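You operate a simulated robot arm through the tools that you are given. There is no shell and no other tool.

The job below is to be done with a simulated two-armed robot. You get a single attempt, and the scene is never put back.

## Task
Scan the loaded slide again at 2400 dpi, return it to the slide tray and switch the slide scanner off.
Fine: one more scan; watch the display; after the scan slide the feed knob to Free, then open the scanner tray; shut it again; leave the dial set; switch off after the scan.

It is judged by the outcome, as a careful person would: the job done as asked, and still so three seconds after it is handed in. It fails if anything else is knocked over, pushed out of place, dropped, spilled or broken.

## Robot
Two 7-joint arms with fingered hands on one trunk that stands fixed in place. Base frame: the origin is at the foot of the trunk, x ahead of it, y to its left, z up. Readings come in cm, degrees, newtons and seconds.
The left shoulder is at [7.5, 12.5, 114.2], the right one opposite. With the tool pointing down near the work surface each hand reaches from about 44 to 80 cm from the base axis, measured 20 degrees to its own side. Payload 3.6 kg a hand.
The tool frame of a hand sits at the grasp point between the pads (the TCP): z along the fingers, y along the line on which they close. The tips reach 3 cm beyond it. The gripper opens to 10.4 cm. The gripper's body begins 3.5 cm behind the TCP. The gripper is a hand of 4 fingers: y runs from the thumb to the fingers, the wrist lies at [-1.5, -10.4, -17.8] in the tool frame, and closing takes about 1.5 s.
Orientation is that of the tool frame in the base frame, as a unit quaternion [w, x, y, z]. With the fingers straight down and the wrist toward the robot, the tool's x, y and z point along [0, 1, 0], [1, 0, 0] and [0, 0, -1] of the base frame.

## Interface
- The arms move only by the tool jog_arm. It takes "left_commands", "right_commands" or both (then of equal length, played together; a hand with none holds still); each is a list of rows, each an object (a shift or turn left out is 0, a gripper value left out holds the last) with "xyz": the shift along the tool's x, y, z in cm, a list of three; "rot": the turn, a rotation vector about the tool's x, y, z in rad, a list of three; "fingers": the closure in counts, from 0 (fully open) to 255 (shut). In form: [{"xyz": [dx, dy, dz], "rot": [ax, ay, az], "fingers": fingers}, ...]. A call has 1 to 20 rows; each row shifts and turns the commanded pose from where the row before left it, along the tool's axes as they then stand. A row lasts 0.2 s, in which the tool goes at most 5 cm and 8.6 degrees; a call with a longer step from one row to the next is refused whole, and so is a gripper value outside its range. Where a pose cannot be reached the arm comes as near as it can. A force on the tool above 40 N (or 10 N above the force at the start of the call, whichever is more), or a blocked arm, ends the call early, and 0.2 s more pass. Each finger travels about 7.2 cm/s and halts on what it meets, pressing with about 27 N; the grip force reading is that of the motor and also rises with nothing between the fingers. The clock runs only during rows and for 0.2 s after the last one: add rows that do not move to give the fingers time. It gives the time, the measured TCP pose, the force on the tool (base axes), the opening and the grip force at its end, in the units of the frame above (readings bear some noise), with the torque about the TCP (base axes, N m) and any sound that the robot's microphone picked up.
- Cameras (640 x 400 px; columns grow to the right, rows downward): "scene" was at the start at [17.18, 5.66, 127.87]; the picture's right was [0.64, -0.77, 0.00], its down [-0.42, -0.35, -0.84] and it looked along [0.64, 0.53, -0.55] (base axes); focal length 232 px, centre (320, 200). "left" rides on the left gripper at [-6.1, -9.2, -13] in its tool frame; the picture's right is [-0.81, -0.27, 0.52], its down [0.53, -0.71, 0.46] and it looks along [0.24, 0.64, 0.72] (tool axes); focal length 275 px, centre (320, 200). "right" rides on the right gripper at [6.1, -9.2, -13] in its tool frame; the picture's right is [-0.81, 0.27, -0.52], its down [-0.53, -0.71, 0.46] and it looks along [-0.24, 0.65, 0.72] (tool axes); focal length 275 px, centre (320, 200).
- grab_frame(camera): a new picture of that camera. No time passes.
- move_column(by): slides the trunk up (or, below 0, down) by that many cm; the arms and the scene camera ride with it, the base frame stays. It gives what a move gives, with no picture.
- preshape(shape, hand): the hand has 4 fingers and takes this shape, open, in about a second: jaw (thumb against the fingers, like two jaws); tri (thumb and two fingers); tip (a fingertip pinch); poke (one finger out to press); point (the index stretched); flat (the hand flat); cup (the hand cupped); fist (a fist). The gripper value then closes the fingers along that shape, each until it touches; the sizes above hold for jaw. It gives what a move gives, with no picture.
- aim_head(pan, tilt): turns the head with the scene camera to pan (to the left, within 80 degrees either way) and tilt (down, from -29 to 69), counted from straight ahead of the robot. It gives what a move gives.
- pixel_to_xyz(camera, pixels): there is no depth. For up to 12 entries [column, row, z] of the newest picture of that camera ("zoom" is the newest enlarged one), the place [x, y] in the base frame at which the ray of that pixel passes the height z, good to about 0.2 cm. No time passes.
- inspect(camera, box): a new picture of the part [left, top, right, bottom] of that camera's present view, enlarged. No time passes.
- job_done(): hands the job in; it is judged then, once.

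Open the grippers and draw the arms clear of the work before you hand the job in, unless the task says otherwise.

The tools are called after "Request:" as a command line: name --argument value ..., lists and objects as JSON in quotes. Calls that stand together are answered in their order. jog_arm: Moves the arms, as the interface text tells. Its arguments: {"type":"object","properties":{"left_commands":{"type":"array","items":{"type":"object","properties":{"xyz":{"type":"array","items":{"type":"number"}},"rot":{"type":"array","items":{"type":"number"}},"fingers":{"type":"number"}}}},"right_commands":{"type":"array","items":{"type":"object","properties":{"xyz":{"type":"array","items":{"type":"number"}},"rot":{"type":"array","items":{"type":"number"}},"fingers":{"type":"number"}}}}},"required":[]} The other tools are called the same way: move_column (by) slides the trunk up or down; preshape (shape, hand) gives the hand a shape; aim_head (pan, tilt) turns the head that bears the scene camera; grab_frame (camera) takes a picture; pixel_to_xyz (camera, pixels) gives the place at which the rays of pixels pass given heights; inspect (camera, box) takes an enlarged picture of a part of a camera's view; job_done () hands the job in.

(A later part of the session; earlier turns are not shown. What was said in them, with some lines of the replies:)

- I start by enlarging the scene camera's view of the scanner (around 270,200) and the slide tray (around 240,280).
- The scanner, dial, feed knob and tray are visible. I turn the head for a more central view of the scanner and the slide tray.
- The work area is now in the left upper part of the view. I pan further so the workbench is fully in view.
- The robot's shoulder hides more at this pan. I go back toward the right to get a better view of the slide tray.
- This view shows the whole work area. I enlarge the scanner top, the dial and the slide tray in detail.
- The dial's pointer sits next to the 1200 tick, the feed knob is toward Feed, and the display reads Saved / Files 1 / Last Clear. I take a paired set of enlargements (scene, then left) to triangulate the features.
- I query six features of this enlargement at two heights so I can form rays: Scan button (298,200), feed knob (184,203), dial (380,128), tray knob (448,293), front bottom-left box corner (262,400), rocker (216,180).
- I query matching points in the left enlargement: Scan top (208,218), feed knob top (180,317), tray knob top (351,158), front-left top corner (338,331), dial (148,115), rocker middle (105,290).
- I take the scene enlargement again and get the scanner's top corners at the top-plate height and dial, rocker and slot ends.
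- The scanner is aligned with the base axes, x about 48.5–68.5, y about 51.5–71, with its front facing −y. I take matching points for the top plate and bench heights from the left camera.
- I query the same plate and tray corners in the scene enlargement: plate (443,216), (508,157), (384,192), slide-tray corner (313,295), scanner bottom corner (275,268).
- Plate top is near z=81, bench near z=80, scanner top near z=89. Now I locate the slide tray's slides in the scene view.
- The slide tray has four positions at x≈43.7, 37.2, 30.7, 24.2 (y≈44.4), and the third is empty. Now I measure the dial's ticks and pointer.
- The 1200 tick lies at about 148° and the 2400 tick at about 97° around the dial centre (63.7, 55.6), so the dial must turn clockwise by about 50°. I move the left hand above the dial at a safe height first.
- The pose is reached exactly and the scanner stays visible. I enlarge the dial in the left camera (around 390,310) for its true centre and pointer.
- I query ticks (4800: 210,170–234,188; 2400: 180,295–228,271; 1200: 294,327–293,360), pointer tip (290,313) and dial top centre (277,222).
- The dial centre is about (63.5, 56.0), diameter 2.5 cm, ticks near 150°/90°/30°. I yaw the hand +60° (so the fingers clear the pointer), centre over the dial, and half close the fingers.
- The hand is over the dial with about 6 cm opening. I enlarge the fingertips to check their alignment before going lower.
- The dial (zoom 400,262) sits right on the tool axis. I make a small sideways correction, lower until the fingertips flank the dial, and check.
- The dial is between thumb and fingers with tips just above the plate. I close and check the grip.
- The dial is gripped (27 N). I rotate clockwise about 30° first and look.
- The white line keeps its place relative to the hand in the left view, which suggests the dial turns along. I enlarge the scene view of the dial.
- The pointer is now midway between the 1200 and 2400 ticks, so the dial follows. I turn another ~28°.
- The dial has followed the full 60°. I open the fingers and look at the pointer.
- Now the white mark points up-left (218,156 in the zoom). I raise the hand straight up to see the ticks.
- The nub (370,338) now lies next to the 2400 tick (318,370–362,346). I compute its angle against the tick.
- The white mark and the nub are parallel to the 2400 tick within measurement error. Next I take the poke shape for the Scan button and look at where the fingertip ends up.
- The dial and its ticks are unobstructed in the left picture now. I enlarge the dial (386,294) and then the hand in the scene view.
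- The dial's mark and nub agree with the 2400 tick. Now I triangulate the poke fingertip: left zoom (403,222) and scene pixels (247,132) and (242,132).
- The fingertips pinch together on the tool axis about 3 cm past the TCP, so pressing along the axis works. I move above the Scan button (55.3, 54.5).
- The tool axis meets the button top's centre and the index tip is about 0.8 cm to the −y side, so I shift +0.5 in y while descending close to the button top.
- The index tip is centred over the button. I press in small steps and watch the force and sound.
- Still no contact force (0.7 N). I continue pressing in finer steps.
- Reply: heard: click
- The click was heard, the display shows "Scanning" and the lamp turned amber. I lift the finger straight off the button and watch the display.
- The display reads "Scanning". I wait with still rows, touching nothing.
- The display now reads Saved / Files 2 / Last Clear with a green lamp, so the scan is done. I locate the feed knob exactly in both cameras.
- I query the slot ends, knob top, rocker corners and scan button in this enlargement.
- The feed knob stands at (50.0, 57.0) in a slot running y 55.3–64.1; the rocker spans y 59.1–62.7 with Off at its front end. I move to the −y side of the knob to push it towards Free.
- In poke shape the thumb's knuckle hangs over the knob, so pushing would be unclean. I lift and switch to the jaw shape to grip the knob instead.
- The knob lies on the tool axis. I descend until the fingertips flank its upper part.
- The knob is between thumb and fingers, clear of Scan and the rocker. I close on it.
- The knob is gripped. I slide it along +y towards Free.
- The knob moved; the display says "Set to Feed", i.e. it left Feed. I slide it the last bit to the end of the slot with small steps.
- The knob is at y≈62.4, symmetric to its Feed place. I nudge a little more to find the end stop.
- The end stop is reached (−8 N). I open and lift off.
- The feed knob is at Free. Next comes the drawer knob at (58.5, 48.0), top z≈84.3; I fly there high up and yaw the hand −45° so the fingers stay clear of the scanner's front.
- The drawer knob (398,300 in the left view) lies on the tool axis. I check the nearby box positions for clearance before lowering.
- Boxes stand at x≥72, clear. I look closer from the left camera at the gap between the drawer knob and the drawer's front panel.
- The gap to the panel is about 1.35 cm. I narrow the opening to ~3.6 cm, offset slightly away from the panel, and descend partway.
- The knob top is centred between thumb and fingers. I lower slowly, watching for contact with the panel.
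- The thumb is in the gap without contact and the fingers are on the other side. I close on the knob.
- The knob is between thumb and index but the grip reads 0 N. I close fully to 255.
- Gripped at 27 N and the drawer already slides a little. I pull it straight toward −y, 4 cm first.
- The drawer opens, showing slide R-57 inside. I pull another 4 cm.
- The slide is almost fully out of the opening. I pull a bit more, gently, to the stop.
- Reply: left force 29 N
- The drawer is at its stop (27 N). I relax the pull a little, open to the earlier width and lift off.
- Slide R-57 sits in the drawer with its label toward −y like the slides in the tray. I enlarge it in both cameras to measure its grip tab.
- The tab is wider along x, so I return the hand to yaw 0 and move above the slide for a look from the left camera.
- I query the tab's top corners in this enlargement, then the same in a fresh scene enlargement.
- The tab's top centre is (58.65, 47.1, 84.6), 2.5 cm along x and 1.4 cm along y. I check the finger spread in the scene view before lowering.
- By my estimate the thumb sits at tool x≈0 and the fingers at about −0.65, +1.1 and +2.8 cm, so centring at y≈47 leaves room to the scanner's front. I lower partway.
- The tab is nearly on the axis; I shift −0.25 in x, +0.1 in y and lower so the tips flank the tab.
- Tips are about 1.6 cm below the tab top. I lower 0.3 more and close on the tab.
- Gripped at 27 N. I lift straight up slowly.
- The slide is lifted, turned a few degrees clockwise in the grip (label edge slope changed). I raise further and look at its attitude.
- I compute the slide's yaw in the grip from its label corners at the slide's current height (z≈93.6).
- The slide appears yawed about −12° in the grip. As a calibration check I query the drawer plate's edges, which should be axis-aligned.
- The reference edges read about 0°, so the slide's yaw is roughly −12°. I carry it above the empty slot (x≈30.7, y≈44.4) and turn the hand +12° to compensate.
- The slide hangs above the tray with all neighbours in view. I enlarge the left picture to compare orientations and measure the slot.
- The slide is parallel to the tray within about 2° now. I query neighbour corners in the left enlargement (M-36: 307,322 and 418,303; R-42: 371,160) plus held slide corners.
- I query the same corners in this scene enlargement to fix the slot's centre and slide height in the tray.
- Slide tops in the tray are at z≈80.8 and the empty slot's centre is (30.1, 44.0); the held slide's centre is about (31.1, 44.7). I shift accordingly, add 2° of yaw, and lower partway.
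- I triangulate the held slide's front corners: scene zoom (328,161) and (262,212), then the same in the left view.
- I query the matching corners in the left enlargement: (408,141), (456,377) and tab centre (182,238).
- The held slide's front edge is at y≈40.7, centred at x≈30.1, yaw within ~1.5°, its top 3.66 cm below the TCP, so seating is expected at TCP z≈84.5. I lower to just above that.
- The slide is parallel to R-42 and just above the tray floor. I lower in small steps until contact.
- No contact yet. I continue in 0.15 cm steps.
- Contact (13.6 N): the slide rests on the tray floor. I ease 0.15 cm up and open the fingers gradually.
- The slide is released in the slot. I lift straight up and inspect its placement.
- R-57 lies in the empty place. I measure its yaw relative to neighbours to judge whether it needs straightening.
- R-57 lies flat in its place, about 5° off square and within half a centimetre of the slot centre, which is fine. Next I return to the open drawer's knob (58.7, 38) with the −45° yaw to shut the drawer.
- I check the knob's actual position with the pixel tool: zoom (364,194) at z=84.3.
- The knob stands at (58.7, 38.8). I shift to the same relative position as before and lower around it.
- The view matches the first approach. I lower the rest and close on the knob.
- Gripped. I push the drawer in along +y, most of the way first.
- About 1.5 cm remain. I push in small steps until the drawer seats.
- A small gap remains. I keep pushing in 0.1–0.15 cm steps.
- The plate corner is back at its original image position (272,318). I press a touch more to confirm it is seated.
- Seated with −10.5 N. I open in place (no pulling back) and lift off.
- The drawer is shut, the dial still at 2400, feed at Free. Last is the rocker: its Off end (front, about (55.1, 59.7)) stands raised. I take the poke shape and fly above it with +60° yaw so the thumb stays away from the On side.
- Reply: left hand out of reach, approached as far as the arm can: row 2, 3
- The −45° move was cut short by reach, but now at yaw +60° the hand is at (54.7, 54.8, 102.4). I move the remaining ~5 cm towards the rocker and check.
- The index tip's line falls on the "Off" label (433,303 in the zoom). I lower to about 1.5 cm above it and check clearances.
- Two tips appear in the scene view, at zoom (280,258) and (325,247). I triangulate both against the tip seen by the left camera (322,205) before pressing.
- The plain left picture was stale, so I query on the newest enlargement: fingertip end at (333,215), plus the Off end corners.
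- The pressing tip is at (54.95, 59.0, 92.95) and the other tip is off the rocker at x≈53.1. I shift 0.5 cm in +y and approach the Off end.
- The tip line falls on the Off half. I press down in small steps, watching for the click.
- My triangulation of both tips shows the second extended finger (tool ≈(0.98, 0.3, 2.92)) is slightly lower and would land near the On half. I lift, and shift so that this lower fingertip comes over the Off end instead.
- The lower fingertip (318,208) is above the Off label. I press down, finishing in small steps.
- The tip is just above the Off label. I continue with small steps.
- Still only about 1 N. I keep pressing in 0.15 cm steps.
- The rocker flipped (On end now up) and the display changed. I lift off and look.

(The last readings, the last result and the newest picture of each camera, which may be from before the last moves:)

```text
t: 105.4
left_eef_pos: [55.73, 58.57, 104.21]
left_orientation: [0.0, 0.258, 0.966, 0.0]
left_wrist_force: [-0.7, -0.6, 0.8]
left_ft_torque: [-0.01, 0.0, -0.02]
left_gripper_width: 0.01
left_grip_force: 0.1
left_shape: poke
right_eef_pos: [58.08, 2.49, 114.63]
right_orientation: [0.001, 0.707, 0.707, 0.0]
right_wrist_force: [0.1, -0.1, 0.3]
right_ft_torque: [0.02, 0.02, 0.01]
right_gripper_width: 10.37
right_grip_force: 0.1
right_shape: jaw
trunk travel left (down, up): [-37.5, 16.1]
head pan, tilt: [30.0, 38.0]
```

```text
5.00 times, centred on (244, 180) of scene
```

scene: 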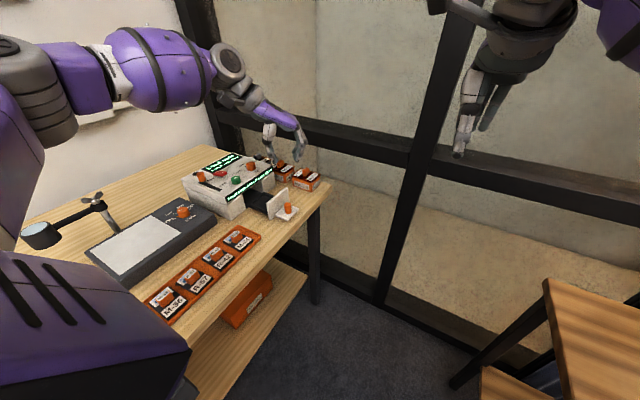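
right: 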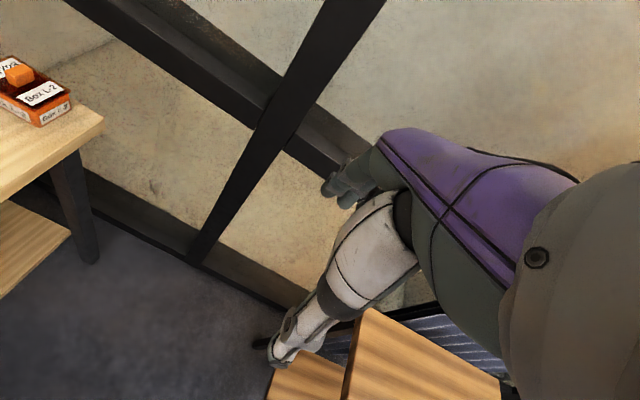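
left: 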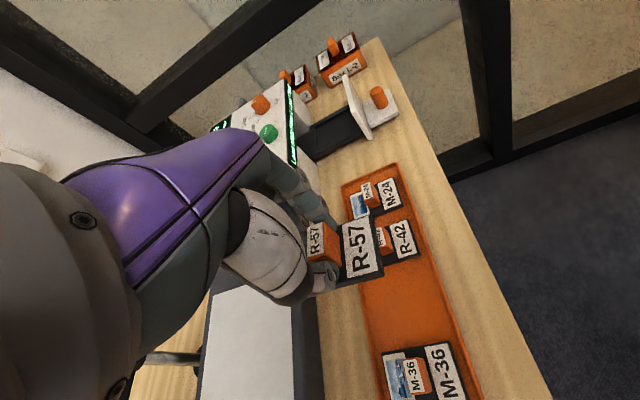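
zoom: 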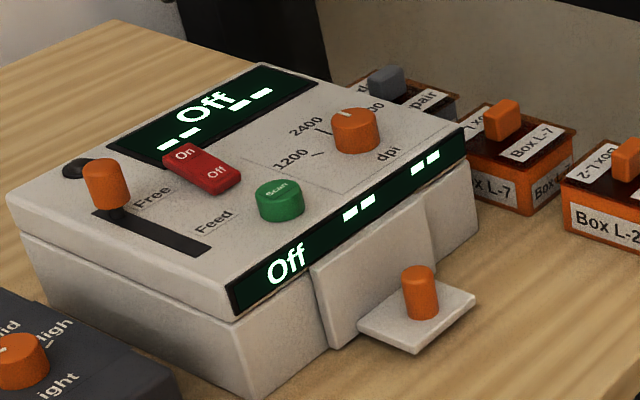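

The display shows "Off", the drawer is shut, the dial stays at 2400 and feed at Free. I open the hand and withdraw the arm to its start area.

Request:
jog_arm --left_commands '[{"xyz": [0, 0, -4]}, {"xyz": [0, 0, -4]}, {"xyz": [0, 0, -4]}, {"rot": [0, 0, 0.131]}, {"rot": [0, 0, 0.131]}, {"rot": [0, 0, 0.131]}, {"rot": [0, 0, 0.131]}, {"rot": [0, 0, 0.131]}, {"rot": [0, 0, 0.131]}, {"rot": [0, 0, 0.131]}, {"rot": [0, 0, 0.131]}, {"xyz": [-1.8, -4.4, 0]}, {"xyz": [-1.8, -4.4, 0]}, {"xyz": [-1.8, -4.4, 0]}, {"xyz": [-1.8, -4.4, 0]}, {"xyz": [-1.8, -4.4, 0]}, {}]'

Request:
preshape --hand "left" --shape "jaw"

Request:
grab_frame --camera "scene"

Request:
inspect --camera "scene" --box '[140, 140, 320, 330]'

Request:
inspect --camera "scene" --box '[230, 150, 278, 180]'

```text
t: 109.0
left_eef_pos: [33.8, 49.77, 116.08]
left_orientation: [0.0, 0.707, 0.708, -0.001]
left_wrist_force: [0.2, -0.1, -0.2]
left_ft_torque: [0.03, 0.0, 0.03]
left_gripper_width: 0.0
left_grip_force: 0.0
left_shape: poke
right_eef_pos: [58.18, 2.5, 114.84]
right_orientation: [-0.001, 0.707, 0.707, 0.0]
right_wrist_force: [0.3, 0.7, -0.1]
right_ft_torque: [-0.01, 0.01, 0.01]
right_gripper_width: 10.37
right_grip_force: 0.0
right_shape: jaw
trunk travel left (down, up): [-37.5, 16.1]
head pan, tilt: [30.0, 38.0]
```

```text
t: 109.9
left_eef_pos: [33.74, 49.69, 116.02]
left_orientation: [-0.001, 0.706, 0.708, 0.001]
left_wrist_force: [0.2, -1.4, -0.2]
left_ft_torque: [0.0, -0.02, 0.02]
left_gripper_width: 10.41
left_grip_force: 0.1
left_shape: jaw
right_eef_pos: [58.08, 2.55, 114.66]
right_orientation: [0.0, 0.707, 0.707, 0.0]
right_wrist_force: [-0.4, 0.4, -0.6]
right_ft_torque: [0.02, -0.02, 0.0]
right_gripper_width: 10.38
right_grip_force: 0.0
right_shape: jaw
trunk travel left (down, up): [-37.5, 16.1]
head pan, tilt: [30.0, 38.0]
```

```text
taken
```

scene: 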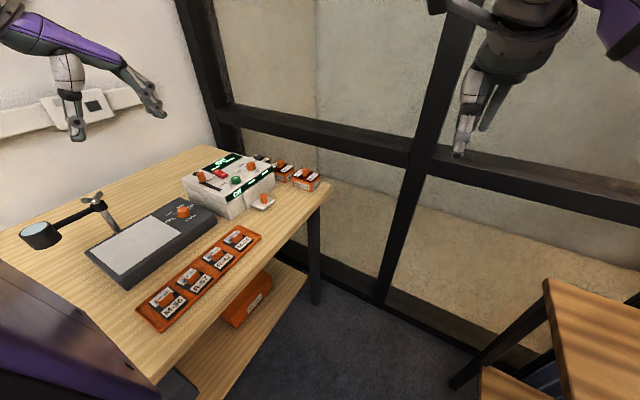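

```text
2.11 times, centred on (230, 235) of scene
```

zoom: 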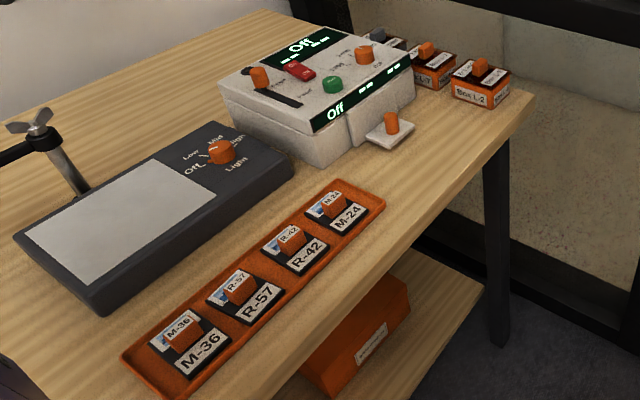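

```text
13.33 times, centred on (254, 165) of scene
```

zoom: 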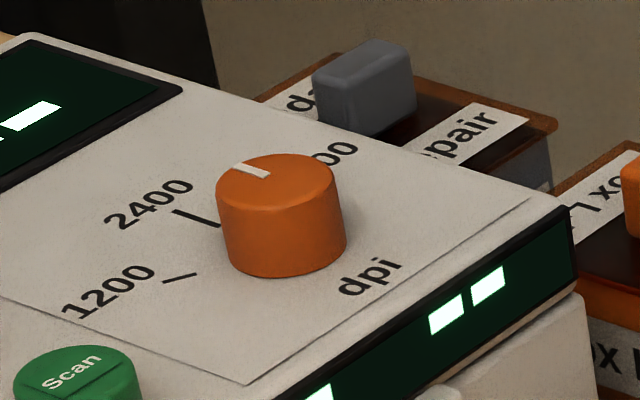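

Everything is in place; the scanner has not shifted noticeably. A last close look at the slide tray and drawer before handing in.

Request:
inspect --camera "scene" --box '[140, 225, 264, 330]'

Request:
inspect --camera "scene" --box '[215, 160, 295, 220]'

Request:
inspect --camera "left" --box '[250, 100, 640, 400]'

```text
3.81 times, centred on (202, 278) of scene
```

zoom: 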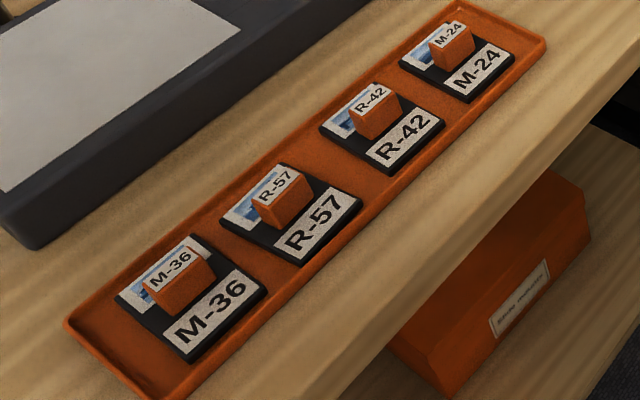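

```text
6.67 times, centred on (255, 190) of scene
```

zoom: 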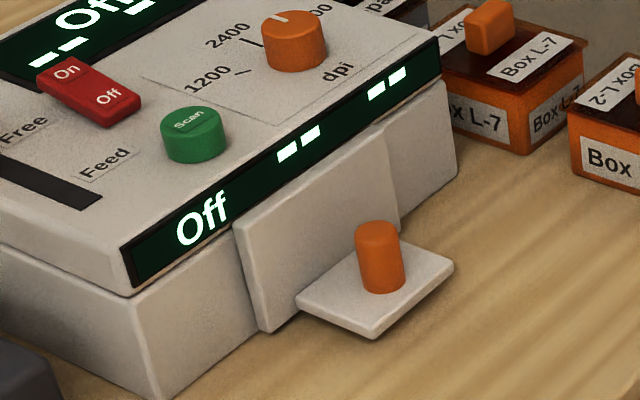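

```text
1.33 times, centred on (445, 250) of left
```

zoom: 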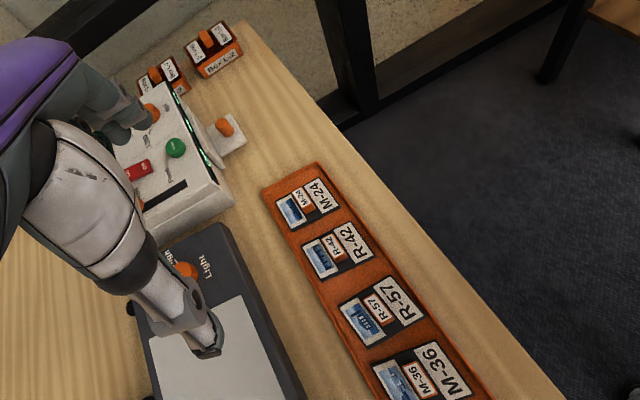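

The pictures show the slide R-57 in its place, the drawer shut, the dial at 2400, feed at Free, the scanner Off, and the arms clear with open grippers. I hand the job in.

Request:
job_done

```text
The job is handed in.
```

I scanned the loaded slide, R-57, once more at 2400 dpi, put it back in the slide tray and switched the scanner off. The job is handed in, and I have not seen the verdict.

- **Scan:** I turned the dial from 1200 to 2400 and pressed Scan once. The display went from Scanning to Saved, Files 2, Last Clear.
- **Feed knob and scanner tray:** After the scan I slid the feed knob to Free, opened the scanner tray, took the slide out and shut the tray again.
- **Slide:** R-57 lies flat in the one empty place in the slide tray, between R-42 and M-36. It sits about 5° off square and about half a centimetre off centre.
- **Power:** I pressed the rocker to Off and the display reads Off. The dial is still at 2400 and the feed knob is still at Free.

In the last pictures nothing else looked moved or knocked over. The left arm is back near its start position and the right arm never moved. Both grippers are open.
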